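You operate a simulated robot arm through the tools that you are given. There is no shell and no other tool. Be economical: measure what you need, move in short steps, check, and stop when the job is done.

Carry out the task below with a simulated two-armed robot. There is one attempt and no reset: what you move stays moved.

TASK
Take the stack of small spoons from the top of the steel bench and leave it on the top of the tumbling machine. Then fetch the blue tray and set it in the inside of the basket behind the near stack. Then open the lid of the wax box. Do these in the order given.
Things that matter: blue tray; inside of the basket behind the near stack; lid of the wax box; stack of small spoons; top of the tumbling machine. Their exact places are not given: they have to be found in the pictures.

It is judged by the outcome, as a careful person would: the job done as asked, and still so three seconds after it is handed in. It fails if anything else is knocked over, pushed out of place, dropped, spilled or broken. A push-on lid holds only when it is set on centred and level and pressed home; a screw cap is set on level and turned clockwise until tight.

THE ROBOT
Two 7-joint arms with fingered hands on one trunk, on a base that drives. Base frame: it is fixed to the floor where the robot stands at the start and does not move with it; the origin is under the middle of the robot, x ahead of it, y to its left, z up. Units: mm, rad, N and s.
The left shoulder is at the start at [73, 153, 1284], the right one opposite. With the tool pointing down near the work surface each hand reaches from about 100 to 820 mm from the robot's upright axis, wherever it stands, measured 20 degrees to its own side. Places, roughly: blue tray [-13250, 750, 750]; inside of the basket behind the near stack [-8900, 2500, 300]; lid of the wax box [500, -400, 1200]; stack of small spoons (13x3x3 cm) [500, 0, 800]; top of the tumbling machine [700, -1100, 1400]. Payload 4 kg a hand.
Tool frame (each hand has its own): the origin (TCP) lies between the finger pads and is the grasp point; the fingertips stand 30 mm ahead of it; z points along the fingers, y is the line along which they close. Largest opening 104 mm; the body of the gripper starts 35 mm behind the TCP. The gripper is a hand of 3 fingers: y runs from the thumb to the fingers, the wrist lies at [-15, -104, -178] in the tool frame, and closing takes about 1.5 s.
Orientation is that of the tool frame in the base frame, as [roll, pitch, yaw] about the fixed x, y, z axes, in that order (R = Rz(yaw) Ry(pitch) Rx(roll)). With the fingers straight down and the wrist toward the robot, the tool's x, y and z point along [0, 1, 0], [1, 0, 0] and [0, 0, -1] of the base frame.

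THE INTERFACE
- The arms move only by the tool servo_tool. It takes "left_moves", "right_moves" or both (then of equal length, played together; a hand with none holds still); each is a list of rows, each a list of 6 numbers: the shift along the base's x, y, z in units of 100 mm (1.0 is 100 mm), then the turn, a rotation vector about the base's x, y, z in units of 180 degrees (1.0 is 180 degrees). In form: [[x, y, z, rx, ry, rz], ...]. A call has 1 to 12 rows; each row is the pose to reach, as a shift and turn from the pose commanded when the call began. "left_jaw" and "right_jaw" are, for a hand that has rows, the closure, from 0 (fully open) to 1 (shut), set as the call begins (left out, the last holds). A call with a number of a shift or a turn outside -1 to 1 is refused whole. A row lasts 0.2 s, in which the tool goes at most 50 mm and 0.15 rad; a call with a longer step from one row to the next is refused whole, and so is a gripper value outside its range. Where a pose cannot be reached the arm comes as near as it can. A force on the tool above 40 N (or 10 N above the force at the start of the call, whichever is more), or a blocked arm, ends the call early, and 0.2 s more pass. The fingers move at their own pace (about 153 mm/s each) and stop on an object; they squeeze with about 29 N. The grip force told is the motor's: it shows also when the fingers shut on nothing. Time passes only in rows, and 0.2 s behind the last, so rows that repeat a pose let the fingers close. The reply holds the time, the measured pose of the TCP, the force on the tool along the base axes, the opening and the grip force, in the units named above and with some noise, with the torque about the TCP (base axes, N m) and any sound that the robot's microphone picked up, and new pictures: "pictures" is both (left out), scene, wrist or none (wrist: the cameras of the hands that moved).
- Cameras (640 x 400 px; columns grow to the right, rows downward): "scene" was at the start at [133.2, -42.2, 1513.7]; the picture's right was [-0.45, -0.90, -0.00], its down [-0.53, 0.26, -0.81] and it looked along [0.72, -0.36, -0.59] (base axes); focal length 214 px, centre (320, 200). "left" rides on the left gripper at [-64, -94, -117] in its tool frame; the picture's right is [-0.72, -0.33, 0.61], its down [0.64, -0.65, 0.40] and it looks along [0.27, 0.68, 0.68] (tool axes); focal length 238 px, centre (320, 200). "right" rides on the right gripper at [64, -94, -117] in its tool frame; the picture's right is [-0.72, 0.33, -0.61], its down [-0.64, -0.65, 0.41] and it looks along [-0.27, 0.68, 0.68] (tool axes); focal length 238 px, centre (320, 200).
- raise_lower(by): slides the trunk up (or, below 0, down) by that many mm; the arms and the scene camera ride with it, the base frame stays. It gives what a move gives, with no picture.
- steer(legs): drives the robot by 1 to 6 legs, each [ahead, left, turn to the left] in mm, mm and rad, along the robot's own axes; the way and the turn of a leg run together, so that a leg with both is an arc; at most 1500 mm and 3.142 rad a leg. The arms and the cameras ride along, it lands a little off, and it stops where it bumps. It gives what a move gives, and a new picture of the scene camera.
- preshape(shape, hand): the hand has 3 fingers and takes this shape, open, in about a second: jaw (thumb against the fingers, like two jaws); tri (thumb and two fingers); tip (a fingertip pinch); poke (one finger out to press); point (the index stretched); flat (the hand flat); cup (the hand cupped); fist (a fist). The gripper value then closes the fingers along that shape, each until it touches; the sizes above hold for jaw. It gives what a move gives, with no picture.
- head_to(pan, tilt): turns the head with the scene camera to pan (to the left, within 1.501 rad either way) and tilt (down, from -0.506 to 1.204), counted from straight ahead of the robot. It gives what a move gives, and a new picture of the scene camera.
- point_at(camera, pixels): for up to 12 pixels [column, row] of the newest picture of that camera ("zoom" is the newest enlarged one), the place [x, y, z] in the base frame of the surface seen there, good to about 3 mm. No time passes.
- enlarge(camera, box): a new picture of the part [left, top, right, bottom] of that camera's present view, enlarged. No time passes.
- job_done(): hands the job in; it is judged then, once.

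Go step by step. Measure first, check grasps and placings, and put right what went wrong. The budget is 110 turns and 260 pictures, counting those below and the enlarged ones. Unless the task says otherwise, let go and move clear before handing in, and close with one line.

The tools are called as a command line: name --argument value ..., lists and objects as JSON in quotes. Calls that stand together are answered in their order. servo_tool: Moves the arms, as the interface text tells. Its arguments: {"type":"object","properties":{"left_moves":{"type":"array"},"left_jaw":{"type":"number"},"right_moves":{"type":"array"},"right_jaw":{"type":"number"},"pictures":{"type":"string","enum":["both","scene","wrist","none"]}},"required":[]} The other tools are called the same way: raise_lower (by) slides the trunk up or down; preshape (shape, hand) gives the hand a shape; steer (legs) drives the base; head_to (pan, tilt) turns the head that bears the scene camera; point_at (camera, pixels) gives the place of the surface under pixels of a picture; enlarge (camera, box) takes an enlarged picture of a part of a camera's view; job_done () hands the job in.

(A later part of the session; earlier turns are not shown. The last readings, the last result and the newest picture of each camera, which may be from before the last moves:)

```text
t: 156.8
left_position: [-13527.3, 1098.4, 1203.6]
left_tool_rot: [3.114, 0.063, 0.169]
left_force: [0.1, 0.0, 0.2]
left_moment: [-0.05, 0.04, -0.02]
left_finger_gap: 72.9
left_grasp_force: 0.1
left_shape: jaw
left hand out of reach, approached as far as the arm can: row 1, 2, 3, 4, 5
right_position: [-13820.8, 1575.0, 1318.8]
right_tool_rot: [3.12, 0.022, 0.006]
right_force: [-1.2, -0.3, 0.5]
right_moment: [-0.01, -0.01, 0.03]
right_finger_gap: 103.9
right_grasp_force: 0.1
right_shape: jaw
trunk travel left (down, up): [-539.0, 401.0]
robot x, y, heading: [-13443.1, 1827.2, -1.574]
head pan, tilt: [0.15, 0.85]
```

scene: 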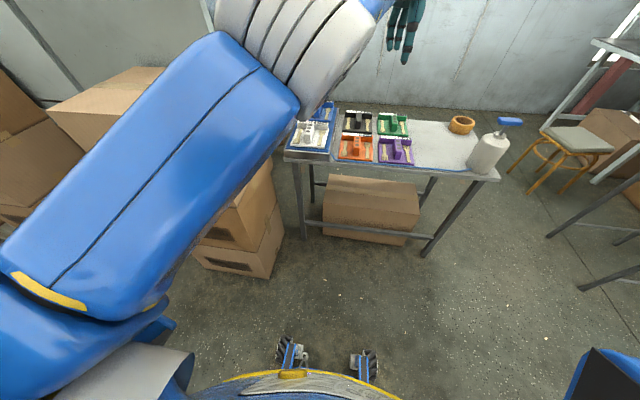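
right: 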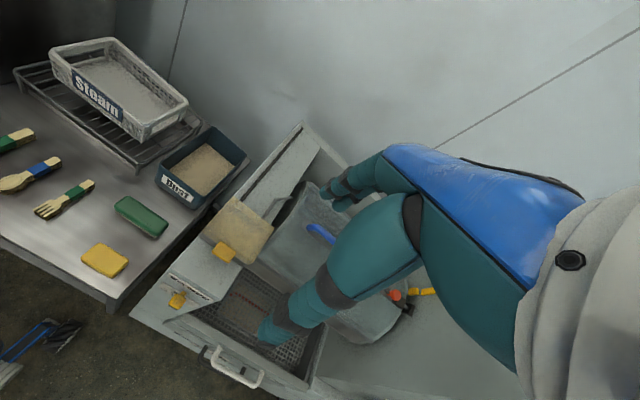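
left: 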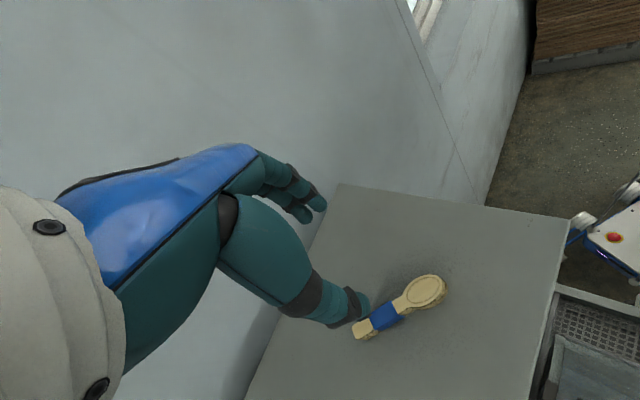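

The command is now reset to the measured pose, yet retreating is blocked—likely a joint at its end. Try moving the hand to the robot's left (+x).

servo_tool --left_moves '[[0.3, 0, 0, 0, 0, 0], [0.6, 0, 0, 0, 0, 0], [1.0, 0, 0, 0, 0, 0], [1.0, 0, 0, 0, 0, 0], [1.0, 0, 0, 0, 0, 0]]' --pictures "none"

servo_tool --left_moves '[[0, 0, 0.3, 0, 0, 0], [0, 0, 0.6, 0, 0, 0], [0, 0, 1.0, 0, 0, 0], [0, 0, 1.0, 0, 0, 0], [0, 0, 1.0, 0, 0, 0]]' --pictures "none"

servo_tool --left_moves '[[0, 0.3, 0, 0, 0, 0], [0, 0.6, 0, 0, 0, 0], [0, 1.0, 0, 0, 0, 0], [0, 1.0, 0, 0, 0, 0], [0, 1.0, 0, 0, 0, 0]]' --pictures "scene"

```text
t: 158.0
left_position: [-13442.2, 1066.4, 1219.2]
left_tool_rot: [3.112, 0.061, 0.17]
left_force: [-0.2, -1.1, 0.0]
left_moment: [-0.03, -0.01, 0.0]
left_finger_gap: 72.6
left_grasp_force: 0.0
left_shape: jaw
left hand out of reach, approached as far as the arm can: row 1, 2, 3, 4, 5
right_position: [-13821.6, 1575.3, 1318.6]
right_tool_rot: [3.12, 0.02, 0.003]
right_force: [0.4, -0.6, -0.2]
right_moment: [-0.02, 0.01, 0.0]
right_finger_gap: 103.9
right_grasp_force: 0.1
right_shape: jaw
trunk travel left (down, up): [-539.0, 401.0]
robot x, y, heading: [-13448.3, 1827.1, -1.572]
head pan, tilt: [0.15, 0.85]
```

```text
t: 159.2
left_position: [-13421.3, 1098.3, 1303.1]
left_tool_rot: [3.111, 0.064, 0.169]
left_force: [0.5, -0.8, -0.2]
left_moment: [-0.01, 0.0, 0.0]
left_finger_gap: 72.8
left_grasp_force: 0.1
left_shape: jaw
left hand out of reach, approached as far as the arm can: row 1, 2, 3, 4, 5
right_position: [-13820.9, 1574.7, 1318.7]
right_tool_rot: [3.122, 0.021, 0.004]
right_force: [-0.1, -0.9, 0.5]
right_moment: [0.0, -0.02, -0.02]
right_finger_gap: 104.1
right_grasp_force: 0.0
right_shape: jaw
trunk travel left (down, up): [-539.0, 401.0]
robot x, y, heading: [-13444.4, 1825.1, -1.572]
head pan, tilt: [0.15, 0.85]
```

```text
t: 160.4
left_position: [-13422.6, 1200.4, 1303.6]
left_tool_rot: [3.112, 0.061, 0.168]
left_force: [0.4, 0.9, 0.3]
left_moment: [0.0, 0.01, -0.02]
left_finger_gap: 72.8
left_grasp_force: 0.1
left_shape: jaw
right_position: [-13822.0, 1575.1, 1318.4]
right_tool_rot: [3.121, 0.02, 0.004]
right_force: [0.2, -0.3, 0.4]
right_moment: [-0.01, -0.03, 0.04]
right_finger_gap: 103.7
right_grasp_force: 0.0
right_shape: jaw
trunk travel left (down, up): [-539.0, 401.0]
robot x, y, heading: [-13443.8, 1827.0, -1.569]
head pan, tilt: [0.15, 0.85]
```

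scene: 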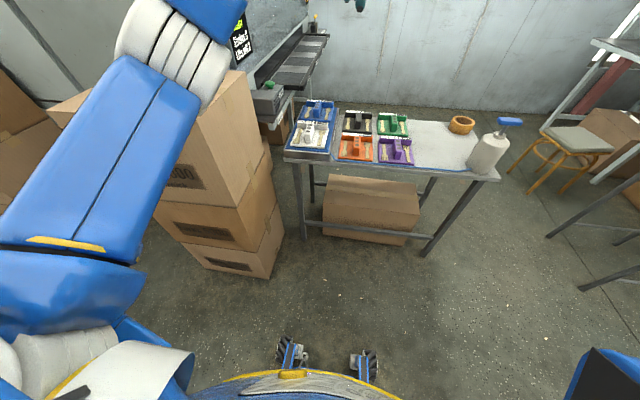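

The arm is free again and follows. Level the hand, then rotate it by −1.74 rad so that the jaws close along x.

servo_tool --left_moves '[[0, 0, 0, 0.0125, -0.0175, 0], [0, 0, 0, 0.0125, -0.0175, 0]]' --pictures "none"

servo_tool --left_moves '[[0, 0.05, 0, 0, 0, -0.046], [0, 0.1, 0, 0, 0, -0.092], [0, 0.1, 0, 0, 0, -0.138], [0, 0.1, 0, 0, 0, -0.184], [0, 0.1, 0, 0, 0, -0.23], [0, 0.1, 0, 0, 0, -0.276], [0, 0.1, 0, 0, 0, -0.322], [0, 0.1, 0, 0, 0, -0.368], [0, 0.1, 0, 0, 0, -0.414], [0, 0.1, 0, 0, 0, -0.46], [0, 0.1, 0, 0, 0, -0.506], [0, 0.1, 0, 0, 0, -0.5535]]' --pictures "none"

raise_lower --by -250

steer --legs '[[200, 0, 0]]'

```text
t: 161.0
left_position: [-13420.3, 1200.1, 1303.0]
left_tool_rot: [3.141, 0.001, 0.171]
left_force: [1.0, -0.5, -0.3]
left_moment: [-0.02, 0.01, 0.01]
left_finger_gap: 72.8
left_grasp_force: 0.1
left_shape: jaw
right_position: [-13820.8, 1575.4, 1320.6]
right_tool_rot: [3.12, 0.021, 0.007]
right_force: [0.0, -1.3, 0.1]
right_moment: [0.0, -0.03, 0.01]
right_finger_gap: 104.2
right_grasp_force: 0.0
right_shape: jaw
trunk travel left (down, up): [-539.0, 401.0]
robot x, y, heading: [-13447.1, 1827.7, -1.575]
head pan, tilt: [0.15, 0.85]
```

```text
t: 163.6
left_position: [-13422.2, 1211.4, 1303.8]
left_tool_rot: [3.141, 0.005, -1.57]
left_force: [0.2, -0.5, 0.3]
left_moment: [0.01, 0.0, 0.03]
left_finger_gap: 72.9
left_grasp_force: 0.1
left_shape: jaw
right_position: [-13821.3, 1577.2, 1319.1]
right_tool_rot: [3.12, 0.022, 0.005]
right_force: [0.0, -0.2, -0.8]
right_moment: [-0.02, -0.03, -0.01]
right_finger_gap: 103.8
right_grasp_force: 0.0
right_shape: jaw
trunk travel left (down, up): [-539.0, 401.0]
robot x, y, heading: [-13446.8, 1831.3, -1.572]
head pan, tilt: [0.15, 0.85]
```

```text
t: 166.2
left_position: [-13419.3, 1211.3, 1053.6]
left_tool_rot: [-3.141, 0.003, -1.568]
left_force: [0.1, 0.6, 0.1]
left_moment: [-0.02, -0.03, 0.0]
left_finger_gap: 72.8
left_grasp_force: 0.1
left_shape: jaw
right_position: [-13820.0, 1575.4, 1068.9]
right_tool_rot: [3.118, 0.02, 0.004]
right_force: [0.6, -0.4, 0.7]
right_moment: [-0.02, 0.0, 0.0]
right_finger_gap: 103.9
right_grasp_force: 0.0
right_shape: jaw
trunk travel left (down, up): [-289.0, 651.0]
robot x, y, heading: [-13443.5, 1828.0, -1.569]
head pan, tilt: [0.15, 0.85]
```

```text
t: 167.7
left_position: [-13419.3, 1011.5, 1053.3]
left_tool_rot: [-3.141, 0.006, -1.568]
left_force: [-0.2, -0.1, -0.4]
left_moment: [0.06, -0.01, -0.02]
left_finger_gap: 72.7
left_grasp_force: 0.0
left_shape: jaw
right_position: [-13820.8, 1375.9, 1069.1]
right_tool_rot: [3.121, 0.02, 0.005]
right_force: [-1.4, 0.4, -0.7]
right_moment: [0.0, -0.02, -0.01]
right_finger_gap: 103.8
right_grasp_force: 0.0
right_shape: jaw
trunk travel left (down, up): [-289.0, 651.0]
robot x, y, heading: [-13443.7, 1627.3, -1.574]
head pan, tilt: [0.15, 0.85]
```

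scene: 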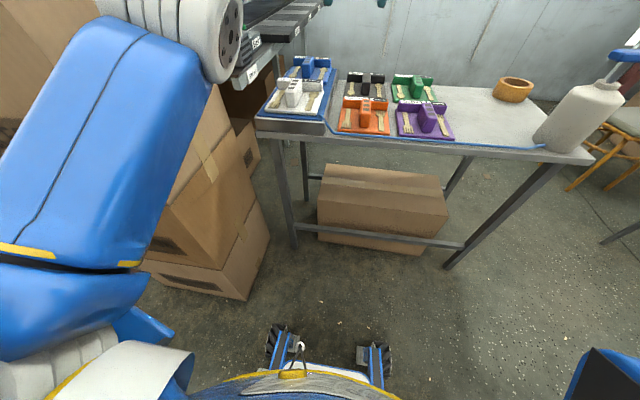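

The hand now hangs before the table. Check elbow vs carton distance and re-measure the blue tray's block.

point_at --camera "scene" --pixels '[[150, 130], [195, 60], [225, 40], [205, 140], [225, 130], [255, 190], [308, 64], [308, 73], [290, 96], [246, 70], [240, 45], [310, 135]]'

enlarge --camera "scene" --box '[220, 20, 380, 140]'

```text
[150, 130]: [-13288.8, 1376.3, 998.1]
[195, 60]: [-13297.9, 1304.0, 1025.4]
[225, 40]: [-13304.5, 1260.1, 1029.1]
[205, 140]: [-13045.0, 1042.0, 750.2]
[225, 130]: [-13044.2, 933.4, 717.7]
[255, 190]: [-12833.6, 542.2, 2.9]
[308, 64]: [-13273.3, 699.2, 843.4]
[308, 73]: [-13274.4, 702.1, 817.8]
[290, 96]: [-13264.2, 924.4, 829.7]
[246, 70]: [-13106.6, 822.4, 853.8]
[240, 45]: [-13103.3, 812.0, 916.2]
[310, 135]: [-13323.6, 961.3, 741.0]
```

```text
3.33 times, centred on (300, 80) of scene
```

zoom: 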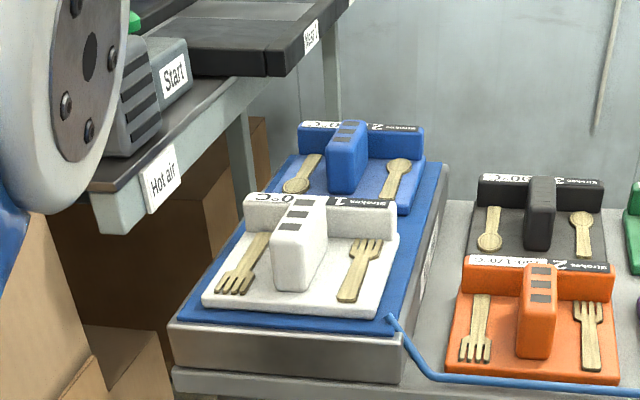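

Elbow is ~170 mm clear of the cartons. Drive 230 ahead, then shift the hand over the tray at height.

steer --legs '[[230, 0, 0]]'

servo_tool --left_moves '[[0.3, -0.3, 0, 0, 0, 0], [0.6, -0.6, 0, 0, 0, 0], [0.9, -0.9, 0, 0, 0, 0], [1.0, -1.0, 0, 0, 0, 0], [1.0, -1.0, 0, 0, 0, 0]]' --pictures "both"

```text
t: 169.5
left_position: [-13417.7, 784.4, 1054.2]
left_tool_rot: [3.141, 0.005, -1.566]
left_force: [-0.7, 0.0, -0.3]
left_moment: [0.02, -0.01, -0.01]
left_finger_gap: 72.5
left_grasp_force: 0.0
left_shape: jaw
right_position: [-13818.8, 1148.7, 1067.8]
right_tool_rot: [3.12, 0.021, 0.007]
right_force: [0.4, 0.1, -0.6]
right_moment: [-0.01, -0.02, 0.01]
right_finger_gap: 103.9
right_grasp_force: 0.1
right_shape: jaw
trunk travel left (down, up): [-289.0, 651.0]
robot x, y, heading: [-13446.5, 1399.9, -1.57]
head pan, tilt: [0.15, 0.85]
```

scene: 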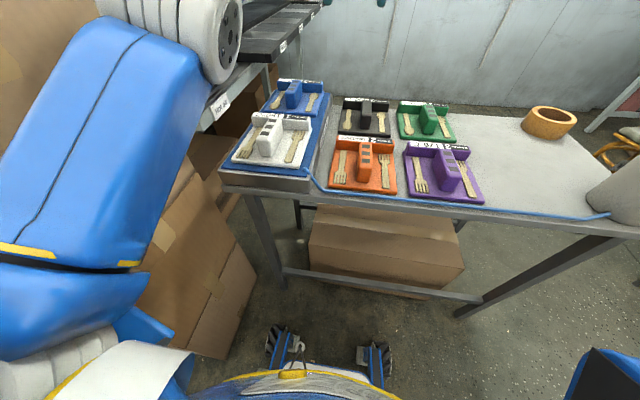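

```text
t: 170.7
left_position: [-13316.4, 758.9, 1029.6]
left_tool_rot: [3.14, 0.004, -1.567]
left_force: [0.6, -0.1, -0.4]
left_moment: [0.04, -0.04, 0.0]
left_finger_gap: 72.9
left_grasp_force: 0.0
left_shape: jaw
left hand out of reach, approached as far as the arm can: row 1, 2, 3, 4, 5
right_position: [-13818.3, 1149.7, 1070.9]
right_tool_rot: [3.117, 0.022, 0.007]
right_force: [-1.0, 0.0, 0.9]
right_moment: [0.02, -0.04, -0.01]
right_finger_gap: 104.2
right_grasp_force: 0.0
right_shape: jaw
trunk travel left (down, up): [-289.0, 651.0]
robot x, y, heading: [-13444.8, 1397.8, -1.566]
head pan, tilt: [0.15, 0.85]
```

scene: 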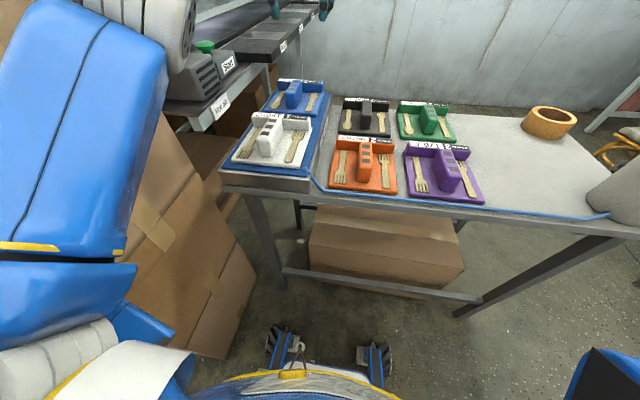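
left: 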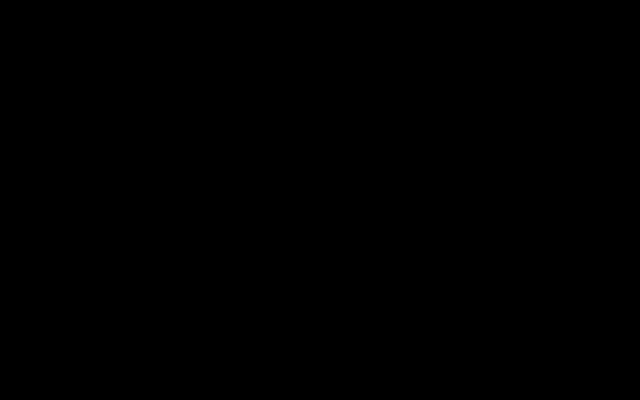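

The left wrist picture is black, so something may be very close to that camera. I'll look up at the hand before going on.

head_to --pan 0.25 --tilt 0.25

enlarge --camera "left" --box '[0, 0, 640, 400]'

```text
t: 171.7
left_position: [-13317.6, 760.7, 1031.1]
left_tool_rot: [3.14, 0.004, -1.565]
left_force: [-0.1, 0.2, 1.1]
left_moment: [0.04, -0.01, 0.04]
left_finger_gap: 72.7
left_grasp_force: 0.0
left_shape: jaw
right_position: [-13819.0, 1148.7, 1070.8]
right_tool_rot: [3.118, 0.023, 0.006]
right_force: [0.1, -0.5, -0.1]
right_moment: [0.0, -0.02, 0.02]
right_finger_gap: 103.9
right_grasp_force: 0.1
right_shape: jaw
trunk travel left (down, up): [-289.0, 651.0]
robot x, y, heading: [-13442.7, 1402.0, -1.572]
head pan, tilt: [0.25, 0.25]
```

scene: 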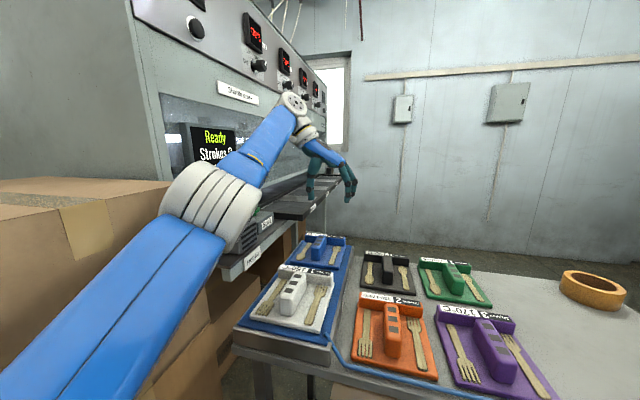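

```text
1.00 times, centred on (320, 200) of left (not enlarged: the box is as wide or as high as the picture)
```

zoom: 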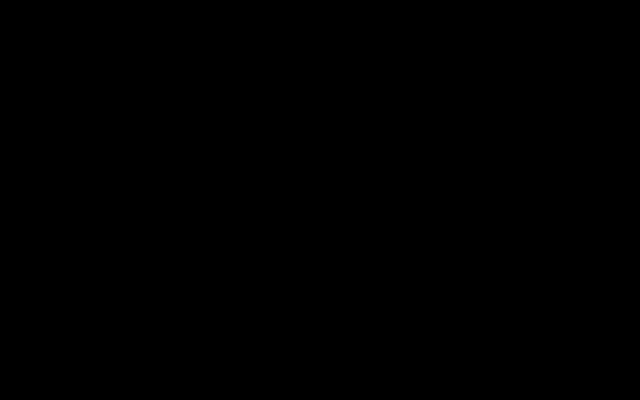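

It's only the wrist camera failing; the scene camera shows the hand free of the machine. Lower the arm itself (which gains reach): aim above the block at z≈953.

servo_tool --left_moves '[[0.15, 0, -0.3, 0, 0, 0], [0.3, -0.1, -0.6, 0, 0, 0], [0.45, -0.2, -0.9, 0, 0, 0], [0.52, -0.2, -1.0, 0, 0, 0], [0.52, -0.2, -1.0, 0, 0, 0], [0.52, -0.2, -1.0, 0, 0, 0]]' --pictures "both"

```text
t: 173.1
left_position: [-13264.5, 739.4, 928.2]
left_tool_rot: [3.14, 0.005, -1.566]
left_force: [-0.1, -0.3, -0.3]
left_moment: [0.02, 0.01, 0.0]
left_finger_gap: 72.7
left_grasp_force: 0.1
left_shape: jaw
right_position: [-13818.6, 1150.1, 1070.9]
right_tool_rot: [3.118, 0.022, 0.008]
right_force: [-0.5, -0.2, -0.4]
right_moment: [0.01, -0.02, 0.0]
right_finger_gap: 103.9
right_grasp_force: 0.0
right_shape: jaw
trunk travel left (down, up): [-289.0, 651.0]
robot x, y, heading: [-13443.2, 1402.8, -1.568]
head pan, tilt: [0.25, 0.25]
```

scene: 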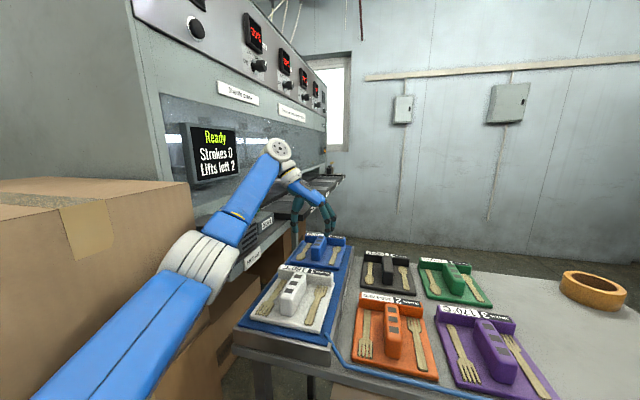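
left: 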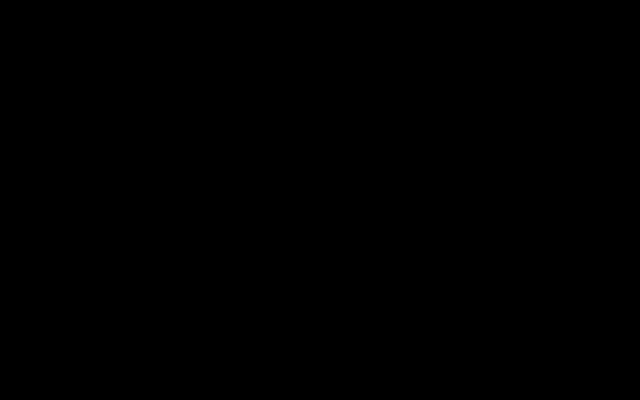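

The command follows the measured pose (−13264,739,928). Go forward 78 mm over the block.

servo_tool --left_moves '[[0, -0.3, 0, 0, 0, 0], [0, -0.6, 0, 0, 0, 0], [0, -0.78, 0, 0, 0, 0], [0, -0.78, 0, 0, 0, 0]]' --pictures "scene"

enlarge --camera "scene" --box '[240, 150, 400, 290]'

point_at --camera "scene" --pixels '[[210, 260], [195, 240], [200, 330], [165, 240], [255, 232], [268, 165], [286, 185], [320, 238], [319, 244]]'

```text
t: 174.1
left_position: [-13263.9, 716.5, 918.9]
left_tool_rot: [3.139, 0.001, -1.565]
left_force: [0.0, 0.6, -1.2]
left_moment: [0.02, 0.0, -0.01]
left_finger_gap: 72.4
left_grasp_force: 0.1
left_shape: jaw
left hand out of reach, approached as far as the arm can: row 1, 2, 3, 4
right_position: [-13817.7, 1149.8, 1070.3]
right_tool_rot: [3.118, 0.024, 0.005]
right_force: [0.7, 0.6, 0.9]
right_moment: [-0.02, 0.03, -0.01]
right_finger_gap: 103.6
right_grasp_force: 0.1
right_shape: jaw
trunk travel left (down, up): [-289.0, 651.0]
robot x, y, heading: [-13444.2, 1400.9, -1.57]
head pan, tilt: [0.25, 0.25]
```

scene: 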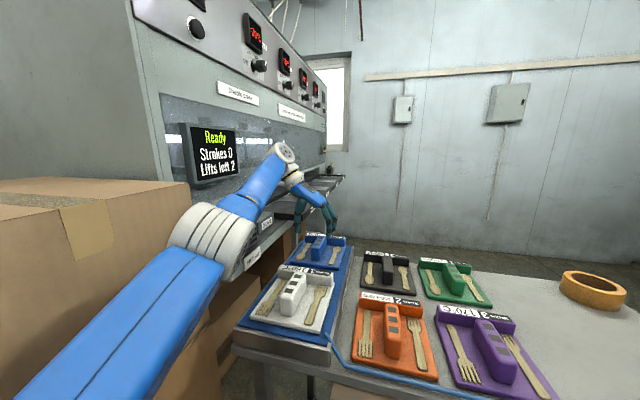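

```text
2.86 times, centred on (320, 220) of scene
```

zoom: 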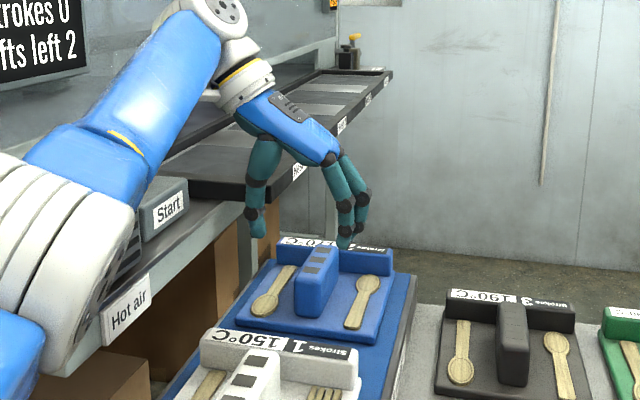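

```text
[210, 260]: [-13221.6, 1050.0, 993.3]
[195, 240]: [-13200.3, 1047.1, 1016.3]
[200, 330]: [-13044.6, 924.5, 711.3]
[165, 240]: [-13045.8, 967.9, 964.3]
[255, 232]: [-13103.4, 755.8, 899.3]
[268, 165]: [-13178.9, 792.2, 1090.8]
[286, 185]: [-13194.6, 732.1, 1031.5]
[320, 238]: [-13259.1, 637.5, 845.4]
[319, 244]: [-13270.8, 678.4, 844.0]
```

Hand in line with the block (x≈−13265), but 50 mm short at reach limit; elbow well clear. Drive 50 mm ahead.

steer --legs '[[52, 0, 0]]'

enlarge --camera "scene" --box '[240, 150, 400, 290]'

```text
t: 175.0
left_position: [-13262.7, 664.2, 916.7]
left_tool_rot: [3.139, 0.002, -1.567]
left_force: [-0.1, -0.5, -0.9]
left_moment: [0.05, 0.01, 0.01]
left_finger_gap: 72.7
left_grasp_force: 0.1
left_shape: jaw
right_position: [-13818.6, 1096.3, 1072.3]
right_tool_rot: [3.12, 0.021, 0.006]
right_force: [0.5, 0.1, -0.2]
right_moment: [0.0, -0.02, 0.0]
right_finger_gap: 104.1
right_grasp_force: 0.0
right_shape: jaw
trunk travel left (down, up): [-289.0, 651.0]
robot x, y, heading: [-13441.9, 1345.3, -1.569]
head pan, tilt: [0.25, 0.25]
```

scene: 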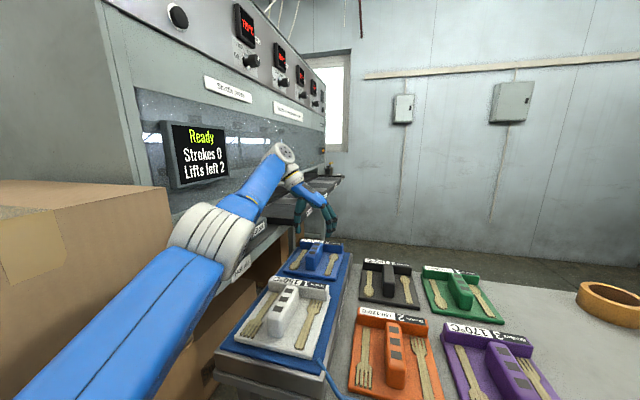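

```text
2.86 times, centred on (320, 220) of scene
```

zoom: 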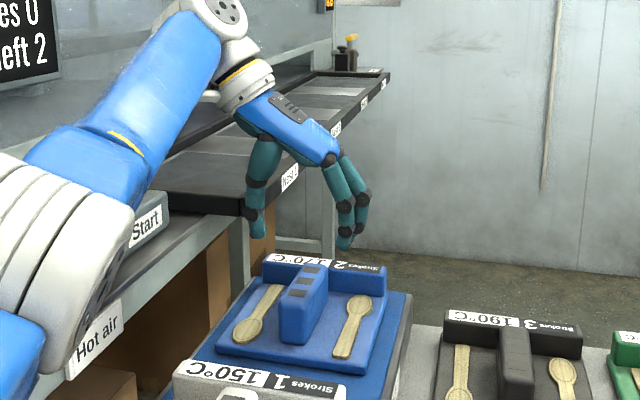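

Now centre over the block: check the block's edges and fingertips by measuring.

point_at --camera "zoom" --pixels '[[283, 300], [312, 303], [305, 268], [326, 272], [297, 285], [258, 235], [345, 245], [362, 212], [262, 190], [300, 340]]'

```text
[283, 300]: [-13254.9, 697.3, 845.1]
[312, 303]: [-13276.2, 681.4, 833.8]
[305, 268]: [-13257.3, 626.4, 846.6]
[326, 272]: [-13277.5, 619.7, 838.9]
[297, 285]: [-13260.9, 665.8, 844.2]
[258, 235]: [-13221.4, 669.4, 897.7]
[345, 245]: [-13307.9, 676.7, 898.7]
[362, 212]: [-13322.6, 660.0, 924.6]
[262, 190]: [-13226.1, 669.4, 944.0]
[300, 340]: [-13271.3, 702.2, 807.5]
```

Fingers (−13221/−13308) straddle the block (−13250..−13278) symmetrically. Lower 79 mm.

servo_tool --left_moves '[[0, 0, -0.25, 0, 0, 0], [0, 0, -0.5, 0, 0, 0], [0, 0, -0.7, 0, 0, 0], [0, 0, -0.79, 0, 0, 0], [0, 0, -0.79, 0, 0, 0]]' --pictures "scene"

enlarge --camera "scene" --box '[240, 150, 400, 290]'

```text
t: 176.2
left_position: [-13264.1, 664.9, 838.2]
left_tool_rot: [3.14, 0.001, -1.564]
left_force: [-0.4, 0.7, -0.7]
left_moment: [0.0, 0.01, -0.01]
left_finger_gap: 72.8
left_grasp_force: 0.1
left_shape: jaw
right_position: [-13817.5, 1099.4, 1070.2]
right_tool_rot: [3.117, 0.023, 0.006]
right_force: [0.1, 0.0, 0.0]
right_moment: [0.03, -0.01, 0.02]
right_finger_gap: 103.7
right_grasp_force: 0.1
right_shape: jaw
trunk travel left (down, up): [-289.0, 651.0]
robot x, y, heading: [-13443.2, 1345.8, -1.57]
head pan, tilt: [0.25, 0.25]
```

scene: 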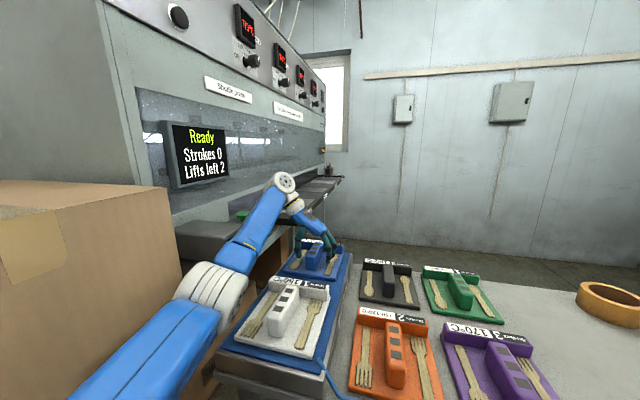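

```text
2.86 times, centred on (320, 220) of scene
```

zoom: 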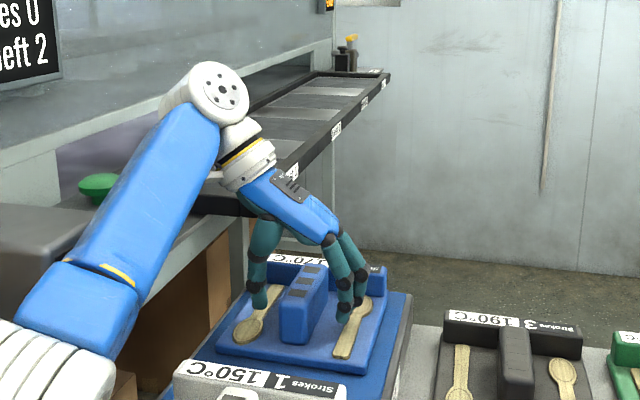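

Fingers flank the block; close and lift a little.

servo_tool --left_moves '[[0, 0, 0, 0, 0, 0], [0, 0, 0, 0, 0, 0], [0, 0, 0, 0, 0, 0], [0, 0, 0, 0, 0, 0], [0, 0, 0, 0, 0, 0], [0, 0, 0, 0, 0, 0], [0, 0, 0, 0, 0, 0]]' --left_jaw 1 --pictures "none"

servo_tool --left_moves '[[0, 0, 0.15, 0, 0, 0], [0, 0, 0.3, 0, 0, 0], [0, 0, 0.5, 0, 0, 0], [0, 0, 0.5, 0, 0, 0]]' --pictures "scene"

enlarge --camera "scene" --box '[240, 150, 400, 290]'

```text
t: 177.8
left_position: [-13263.7, 663.9, 838.2]
left_tool_rot: [3.14, 0.003, -1.564]
left_force: [0.0, 0.1, 0.0]
left_moment: [0.02, 0.03, -0.02]
left_finger_gap: 25.1
left_grasp_force: 29.1
left_shape: jaw
right_position: [-13818.5, 1098.6, 1070.2]
right_tool_rot: [3.117, 0.022, 0.006]
right_force: [-0.6, -0.3, -0.3]
right_moment: [0.01, 0.03, -0.03]
right_finger_gap: 103.8
right_grasp_force: 0.0
right_shape: jaw
trunk travel left (down, up): [-289.0, 651.0]
robot x, y, heading: [-13444.5, 1346.6, -1.572]
head pan, tilt: [0.25, 0.25]
```

```text
t: 178.8
left_position: [-13262.9, 663.5, 888.9]
left_tool_rot: [3.14, 0.004, -1.565]
left_force: [0.3, 0.1, -2.4]
left_moment: [0.11, -0.01, 0.01]
left_finger_gap: 24.5
left_grasp_force: 29.0
left_shape: jaw
right_position: [-13817.5, 1097.7, 1071.2]
right_tool_rot: [3.117, 0.021, 0.004]
right_force: [-0.2, 0.1, 0.4]
right_moment: [0.02, 0.0, 0.0]
right_finger_gap: 103.8
right_grasp_force: 0.1
right_shape: jaw
trunk travel left (down, up): [-289.0, 651.0]
robot x, y, heading: [-13446.3, 1348.4, -1.572]
head pan, tilt: [0.25, 0.25]
```

scene: 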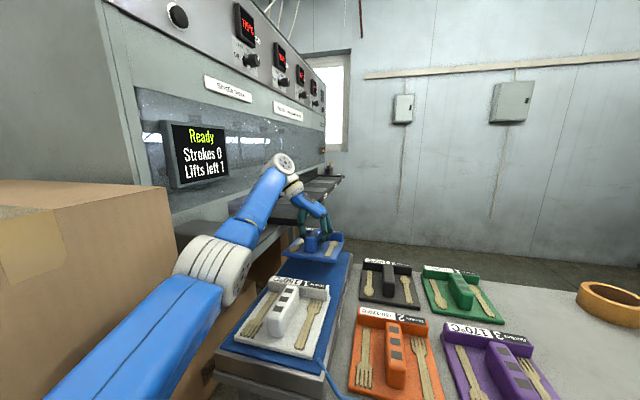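

```text
2.86 times, centred on (320, 220) of scene
```

zoom: 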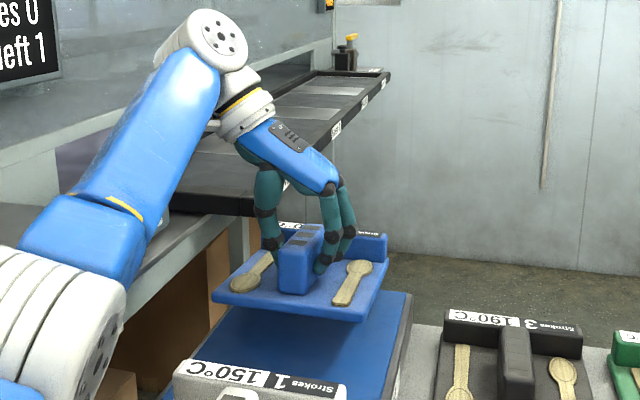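

The tray is in hand (the display's "Lifts left" fell to 1, so I must not put it back). Raise the trunk, then back out.

raise_lower --by 150

steer --legs '[[-560, 0, 0]]'

servo_tool --left_moves '[[-0.3, 0.3, 0, 0, 0, 0], [-0.6, 0.6, 0, 0, 0, 0], [-0.9, 0.9, 0, 0, 0, 0], [-1, 1, 0, 0, 0, 0]]' --pictures "scene"

```text
t: 180.5
left_position: [-13262.4, 662.3, 1039.2]
left_tool_rot: [3.139, 0.003, -1.565]
left_force: [0.0, -0.6, -3.6]
left_moment: [0.14, 0.0, 0.01]
left_finger_gap: 24.8
left_grasp_force: 28.7
left_shape: jaw
right_position: [-13818.8, 1097.0, 1219.5]
right_tool_rot: [3.118, 0.023, 0.005]
right_force: [0.0, -1.1, -0.2]
right_moment: [0.01, -0.02, -0.02]
right_finger_gap: 103.9
right_grasp_force: 0.1
right_shape: jaw
trunk travel left (down, up): [-439.0, 501.0]
robot x, y, heading: [-13441.1, 1344.6, -1.568]
head pan, tilt: [0.25, 0.25]
```

```text
t: 183.8
left_position: [-13263.5, 1222.8, 1038.6]
left_tool_rot: [3.14, 0.003, -1.569]
left_force: [-0.1, 1.0, -3.3]
left_moment: [0.12, -0.01, 0.0]
left_finger_gap: 24.9
left_grasp_force: 29.0
left_shape: jaw
right_position: [-13818.1, 1657.5, 1220.9]
right_tool_rot: [3.118, 0.024, 0.006]
right_force: [-0.3, 0.1, 0.9]
right_moment: [0.01, 0.0, 0.0]
right_finger_gap: 104.0
right_grasp_force: 0.1
right_shape: jaw
trunk travel left (down, up): [-439.0, 501.0]
robot x, y, heading: [-13446.6, 1908.6, -1.566]
head pan, tilt: [0.25, 0.25]
```

scene: 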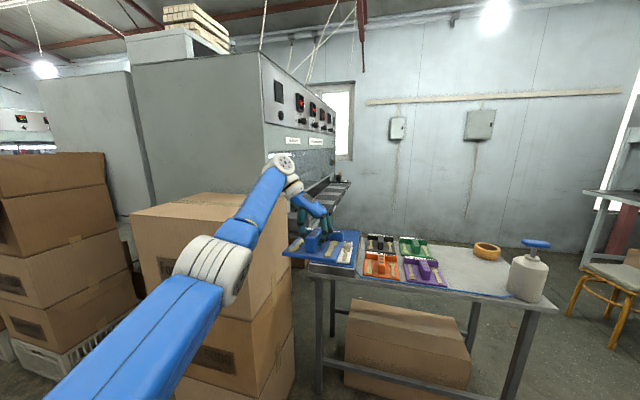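

```text
t: 184.8
left_position: [-13366.2, 1325.7, 1041.2]
left_tool_rot: [3.141, 0.002, -1.567]
left_force: [0.0, 0.0, -3.1]
left_moment: [0.1, -0.02, -0.01]
left_finger_gap: 24.7
left_grasp_force: 29.1
left_shape: jaw
right_position: [-13818.6, 1659.8, 1221.1]
right_tool_rot: [3.116, 0.022, 0.005]
right_force: [0.0, -0.2, 0.3]
right_moment: [0.01, 0.01, 0.03]
right_finger_gap: 103.9
right_grasp_force: 0.0
right_shape: jaw
trunk travel left (down, up): [-439.0, 501.0]
robot x, y, heading: [-13447.6, 1904.8, -1.569]
head pan, tilt: [0.25, 0.25]
```

scene: 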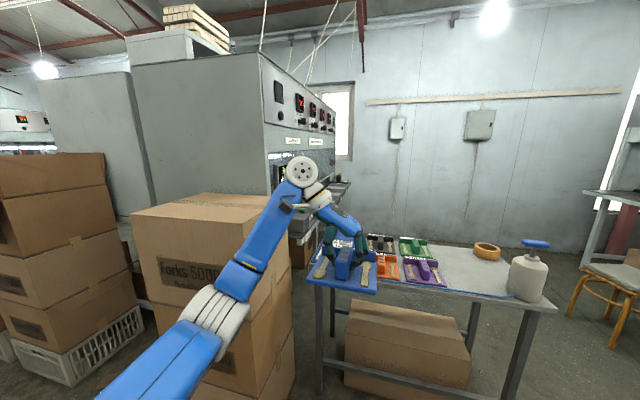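

Tray clear of the table. Raise the trunk 200 mm, turn left to heading 0 and look down the aisle.

raise_lower --by 250

steer --legs '[[0, 0, 1.57], [1000, 0, 0]]'

head_to --pan -0.1 --tilt 0.4

```text
t: 187.3
left_position: [-13366.0, 1323.2, 1290.6]
left_tool_rot: [3.141, 0.0, -1.568]
left_force: [-0.3, 0.9, -2.6]
left_moment: [0.13, -0.01, -0.03]
left_finger_gap: 24.9
left_grasp_force: 29.1
left_shape: jaw
right_position: [-13819.0, 1658.6, 1470.7]
right_tool_rot: [3.115, 0.022, 0.004]
right_force: [-0.1, 0.7, 0.4]
right_moment: [0.02, -0.01, -0.01]
right_finger_gap: 104.0
right_grasp_force: 0.0
right_shape: jaw
trunk travel left (down, up): [-689.0, 251.0]
robot x, y, heading: [-13446.9, 1908.0, -1.568]
head pan, tilt: [0.25, 0.25]
```

```text
t: 196.3
left_position: [-11873.2, 1973.1, 1291.3]
left_tool_rot: [3.138, 0.001, -0.007]
left_force: [0.3, -0.9, -2.2]
left_moment: [0.03, 0.09, 0.0]
left_finger_gap: 24.6
left_grasp_force: 28.9
left_shape: jaw
right_position: [-12213.7, 1524.9, 1470.1]
right_tool_rot: [3.115, 0.024, 1.565]
right_force: [0.2, 0.6, -0.1]
right_moment: [-0.01, 0.02, 0.01]
right_finger_gap: 104.0
right_grasp_force: 0.1
right_shape: jaw
trunk travel left (down, up): [-689.0, 251.0]
robot x, y, heading: [-12456.0, 1898.4, -0.005]
head pan, tilt: [0.25, 0.25]
```

scene: 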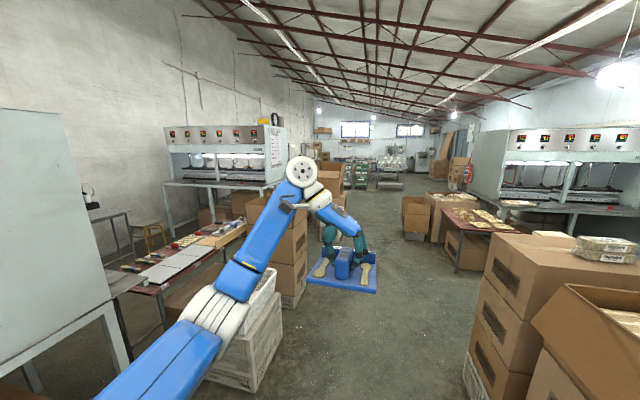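

```text
t: 197.1
left_position: [-11872.5, 1974.6, 1291.0]
left_tool_rot: [3.14, 0.002, -0.006]
left_force: [-0.6, -0.4, -3.3]
left_moment: [0.0, 0.14, 0.02]
left_finger_gap: 25.0
left_grasp_force: 29.1
left_shape: jaw
right_position: [-12213.6, 1523.6, 1471.4]
right_tool_rot: [3.115, 0.024, 1.566]
right_force: [0.7, -0.7, -0.9]
right_moment: [-0.01, 0.03, -0.02]
right_finger_gap: 104.0
right_grasp_force: 0.1
right_shape: jaw
trunk travel left (down, up): [-689.0, 251.0]
robot x, y, heading: [-12458.2, 1900.5, -0.005]
head pan, tilt: [-0.099, 0.4]
```

scene: 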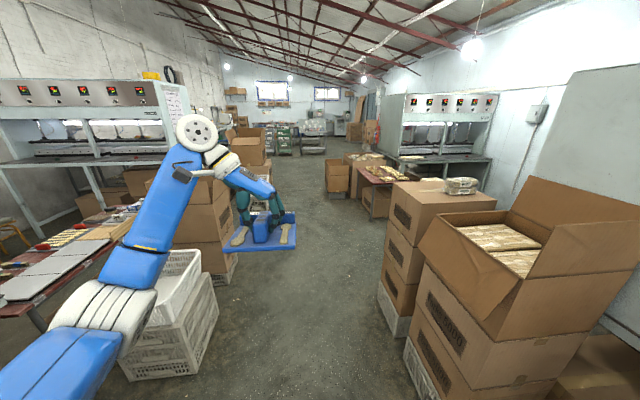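

The aisle ahead is clear at y≈1900. Drive 3 m on and look left for the basket.

steer --legs '[[1500, 0, 0], [1500, -60, 0]]'

head_to --pan 0.25 --tilt 0.75

```text
refused: leg 2 is longer than a leg can be; nothing moved
```

```text
t: 197.9
left_position: [-11871.3, 1974.7, 1290.7]
left_tool_rot: [3.139, 0.001, -0.008]
left_force: [-0.2, 0.2, -3.1]
left_moment: [0.03, 0.08, -0.01]
left_finger_gap: 24.6
left_grasp_force: 29.1
left_shape: jaw
right_position: [-12212.8, 1525.9, 1470.1]
right_tool_rot: [3.117, 0.024, 1.565]
right_force: [-0.5, -0.1, 0.1]
right_moment: [0.04, -0.01, -0.02]
right_finger_gap: 104.3
right_grasp_force: 0.1
right_shape: jaw
trunk travel left (down, up): [-689.0, 251.0]
robot x, y, heading: [-12452.0, 1898.3, -0.008]
head pan, tilt: [0.25, 0.75]
```

scene: 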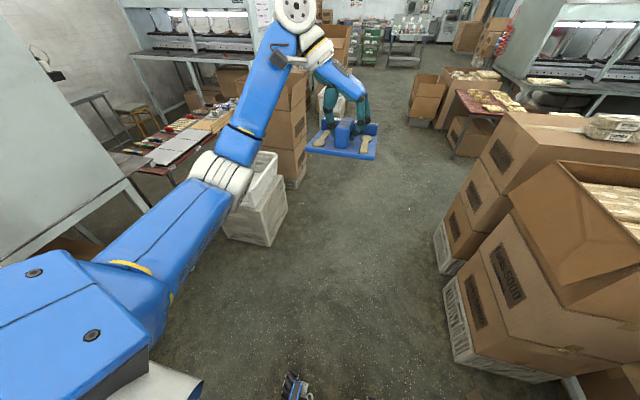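

steer --legs '[[1400, 0, 0], [1400, -50, 0]]'

head_to --pan 0.5 --tilt 0.6

```text
t: 211.4
left_position: [-9092.5, 1905.6, 1291.4]
left_tool_rot: [3.14, 0.0, 0.009]
left_force: [-0.7, -0.8, -2.5]
left_moment: [0.01, 0.1, 0.04]
left_finger_gap: 24.6
left_grasp_force: 28.9
left_shape: jaw
right_position: [-9425.3, 1450.1, 1471.8]
right_tool_rot: [3.114, 0.023, 1.582]
right_force: [-1.4, 0.2, 0.3]
right_moment: [0.01, 0.03, 0.02]
right_finger_gap: 103.8
right_grasp_force: 0.0
right_shape: jaw
trunk travel left (down, up): [-689.0, 251.0]
robot x, y, heading: [-9672.7, 1822.0, 0.009]
head pan, tilt: [0.25, 0.75]
```

scene: 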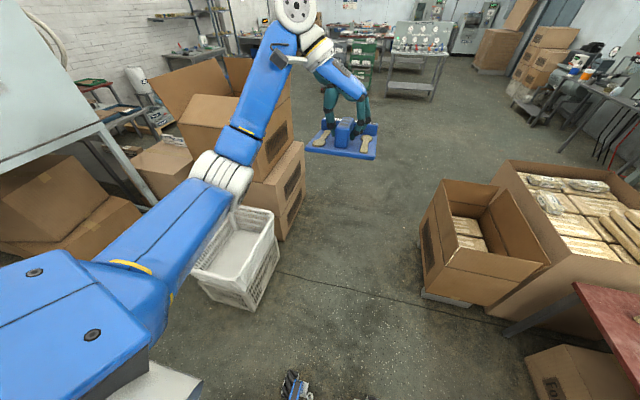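

```text
t: 212.2
left_position: [-9092.2, 1905.4, 1292.2]
left_tool_rot: [3.138, -0.001, 0.01]
left_force: [0.4, -0.1, -3.1]
left_moment: [0.01, 0.11, 0.01]
left_finger_gap: 24.7
left_grasp_force: 28.7
left_shape: jaw
right_position: [-9427.0, 1450.7, 1471.5]
right_tool_rot: [3.113, 0.021, 1.579]
right_force: [-0.7, -1.4, -0.2]
right_moment: [0.02, -0.04, -0.05]
right_finger_gap: 104.1
right_grasp_force: 0.0
right_shape: jaw
trunk travel left (down, up): [-689.0, 251.0]
robot x, y, heading: [-9672.9, 1823.1, 0.004]
head pan, tilt: [0.499, 0.6]
```

scene: 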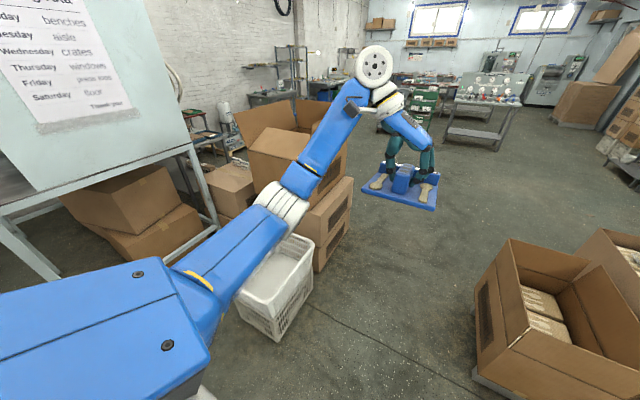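

The basket is at (275,285), partly hidden by my arm. Turn left to face +y here, where there's room, then look.

steer --legs '[[0, 0, 1.565]]'

head_to --pan -0.7 --tilt 0.8

```text
t: 216.4
left_position: [-9760.1, 2401.9, 1292.1]
left_tool_rot: [3.141, -0.001, 1.585]
left_force: [0.1, 0.3, -3.6]
left_moment: [-0.08, 0.02, 0.01]
left_finger_gap: 24.7
left_grasp_force: 30.1
left_shape: jaw
right_position: [-9302.4, 2072.8, 1472.1]
right_tool_rot: [3.115, 0.022, -3.124]
right_force: [1.0, -0.1, -0.6]
right_moment: [0.05, 0.01, 0.02]
right_finger_gap: 103.9
right_grasp_force: 0.1
right_shape: jaw
trunk travel left (down, up): [-689.0, 251.0]
robot x, y, heading: [-9674.8, 1826.9, 1.584]
head pan, tilt: [0.499, 0.6]
```

scene: 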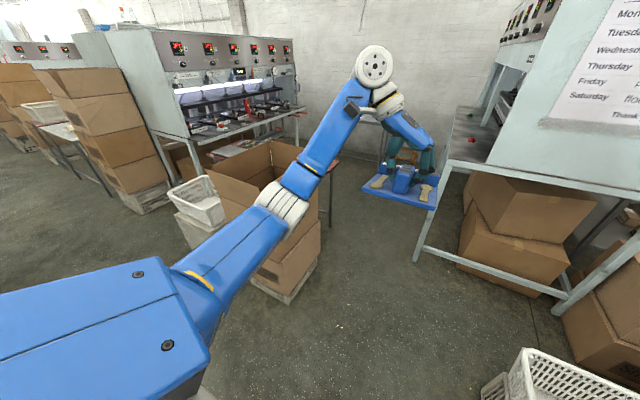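

```text
t: 217.8
left_position: [-9761.3, 2400.5, 1292.6]
left_tool_rot: [3.141, -0.002, 1.586]
left_force: [0.5, -0.1, -3.0]
left_moment: [-0.08, 0.0, 0.01]
left_finger_gap: 24.8
left_grasp_force: 29.4
left_shape: jaw
right_position: [-9301.9, 2070.6, 1472.3]
right_tool_rot: [3.112, 0.021, -3.123]
right_force: [-0.2, 0.3, -0.5]
right_moment: [-0.03, 0.02, 0.01]
right_finger_gap: 103.9
right_grasp_force: 0.1
right_shape: jaw
trunk travel left (down, up): [-689.0, 251.0]
robot x, y, heading: [-9676.0, 1822.2, 1.585]
head pan, tilt: [-0.7, 0.799]
```

scene: 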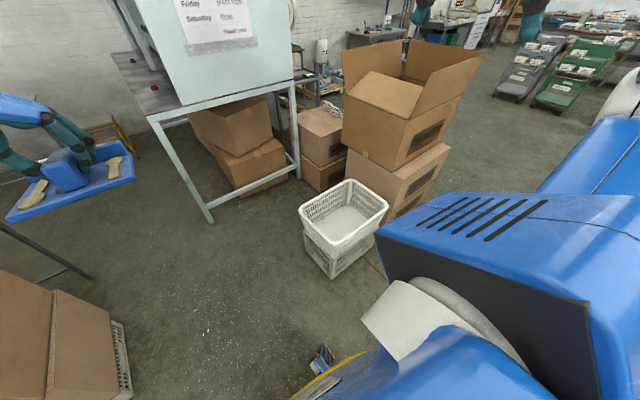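

Basket clearly seen at (343,215). Measure rim corners, inside floor, box stack, and the rota stand.

point_at --camera "scene" --pixels '[[301, 207], [347, 181], [387, 206], [340, 243], [342, 220], [345, 207], [330, 222], [355, 215], [345, 160], [405, 147], [483, 55], [210, 215]]'

enlarge --camera "scene" --box '[270, 150, 430, 290]'

```text
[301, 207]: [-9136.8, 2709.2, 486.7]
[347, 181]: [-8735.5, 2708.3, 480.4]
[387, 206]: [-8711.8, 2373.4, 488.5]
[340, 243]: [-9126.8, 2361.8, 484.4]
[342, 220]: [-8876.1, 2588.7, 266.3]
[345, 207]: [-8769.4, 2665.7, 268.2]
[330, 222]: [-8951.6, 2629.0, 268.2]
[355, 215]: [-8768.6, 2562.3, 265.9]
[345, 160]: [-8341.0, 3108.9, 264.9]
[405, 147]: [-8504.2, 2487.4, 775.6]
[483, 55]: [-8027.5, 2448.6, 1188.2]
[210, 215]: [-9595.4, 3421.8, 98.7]
```

```text
2.86 times, centred on (350, 220) of scene
```

zoom: 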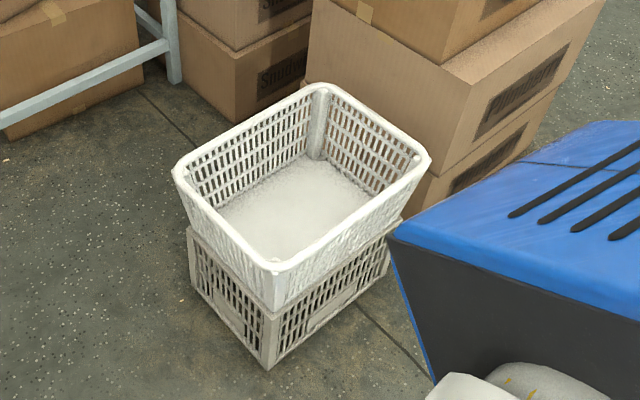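

Basket rim x −9133..−8720, y 2365..2709, z 487; floor z 267; centre (−8925,2537). Slide right 836, then forward to line the tray up above it.

steer --legs '[[0, 0, -0.014], [0, -836, 0]]'

head_to --pan 0.0 --tilt 0.85

```text
t: 222.6
left_position: [-8919.9, 2401.0, 1292.2]
left_tool_rot: [3.135, 0.0, 1.569]
left_force: [-0.6, 0.7, -2.7]
left_moment: [-0.09, 0.0, 0.02]
left_finger_gap: 24.7
left_grasp_force: 29.2
left_shape: jaw
right_position: [-8469.7, 2062.6, 1472.4]
right_tool_rot: [3.111, 0.025, -3.14]
right_force: [-0.1, 1.5, 0.5]
right_moment: [0.01, 0.01, 0.02]
right_finger_gap: 103.8
right_grasp_force: 0.1
right_shape: jaw
trunk travel left (down, up): [-689.0, 251.0]
robot x, y, heading: [-8837.5, 1818.2, 1.567]
head pan, tilt: [-0.7, 0.799]
```

scene: 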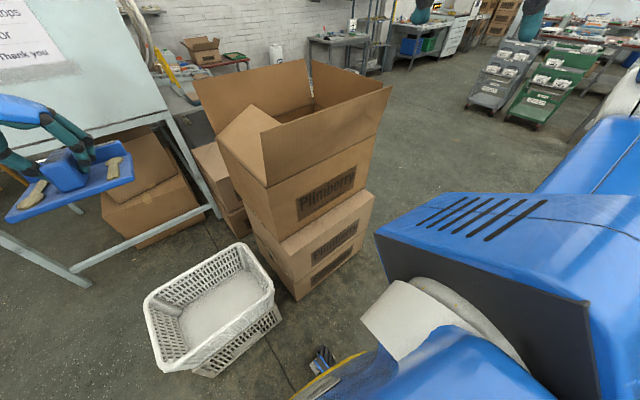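

```text
t: 223.7
left_position: [-8918.0, 2399.0, 1294.1]
left_tool_rot: [3.138, -0.005, 1.568]
left_force: [-0.1, 0.3, -3.6]
left_moment: [-0.08, 0.01, 0.0]
left_finger_gap: 24.7
left_grasp_force: 29.1
left_shape: jaw
right_position: [-8468.0, 2060.3, 1470.8]
right_tool_rot: [3.11, 0.024, -3.141]
right_force: [0.0, 0.1, 0.8]
right_moment: [0.0, -0.04, 0.0]
right_finger_gap: 103.9
right_grasp_force: 0.1
right_shape: jaw
trunk travel left (down, up): [-689.0, 251.0]
robot x, y, heading: [-8840.7, 1822.0, 1.566]
head pan, tilt: [0.0, 0.85]
```

scene: 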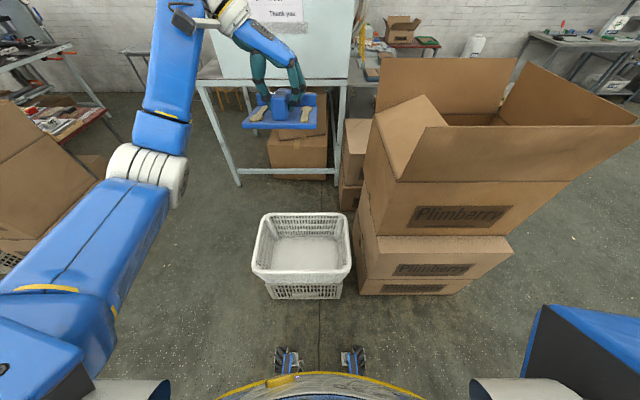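

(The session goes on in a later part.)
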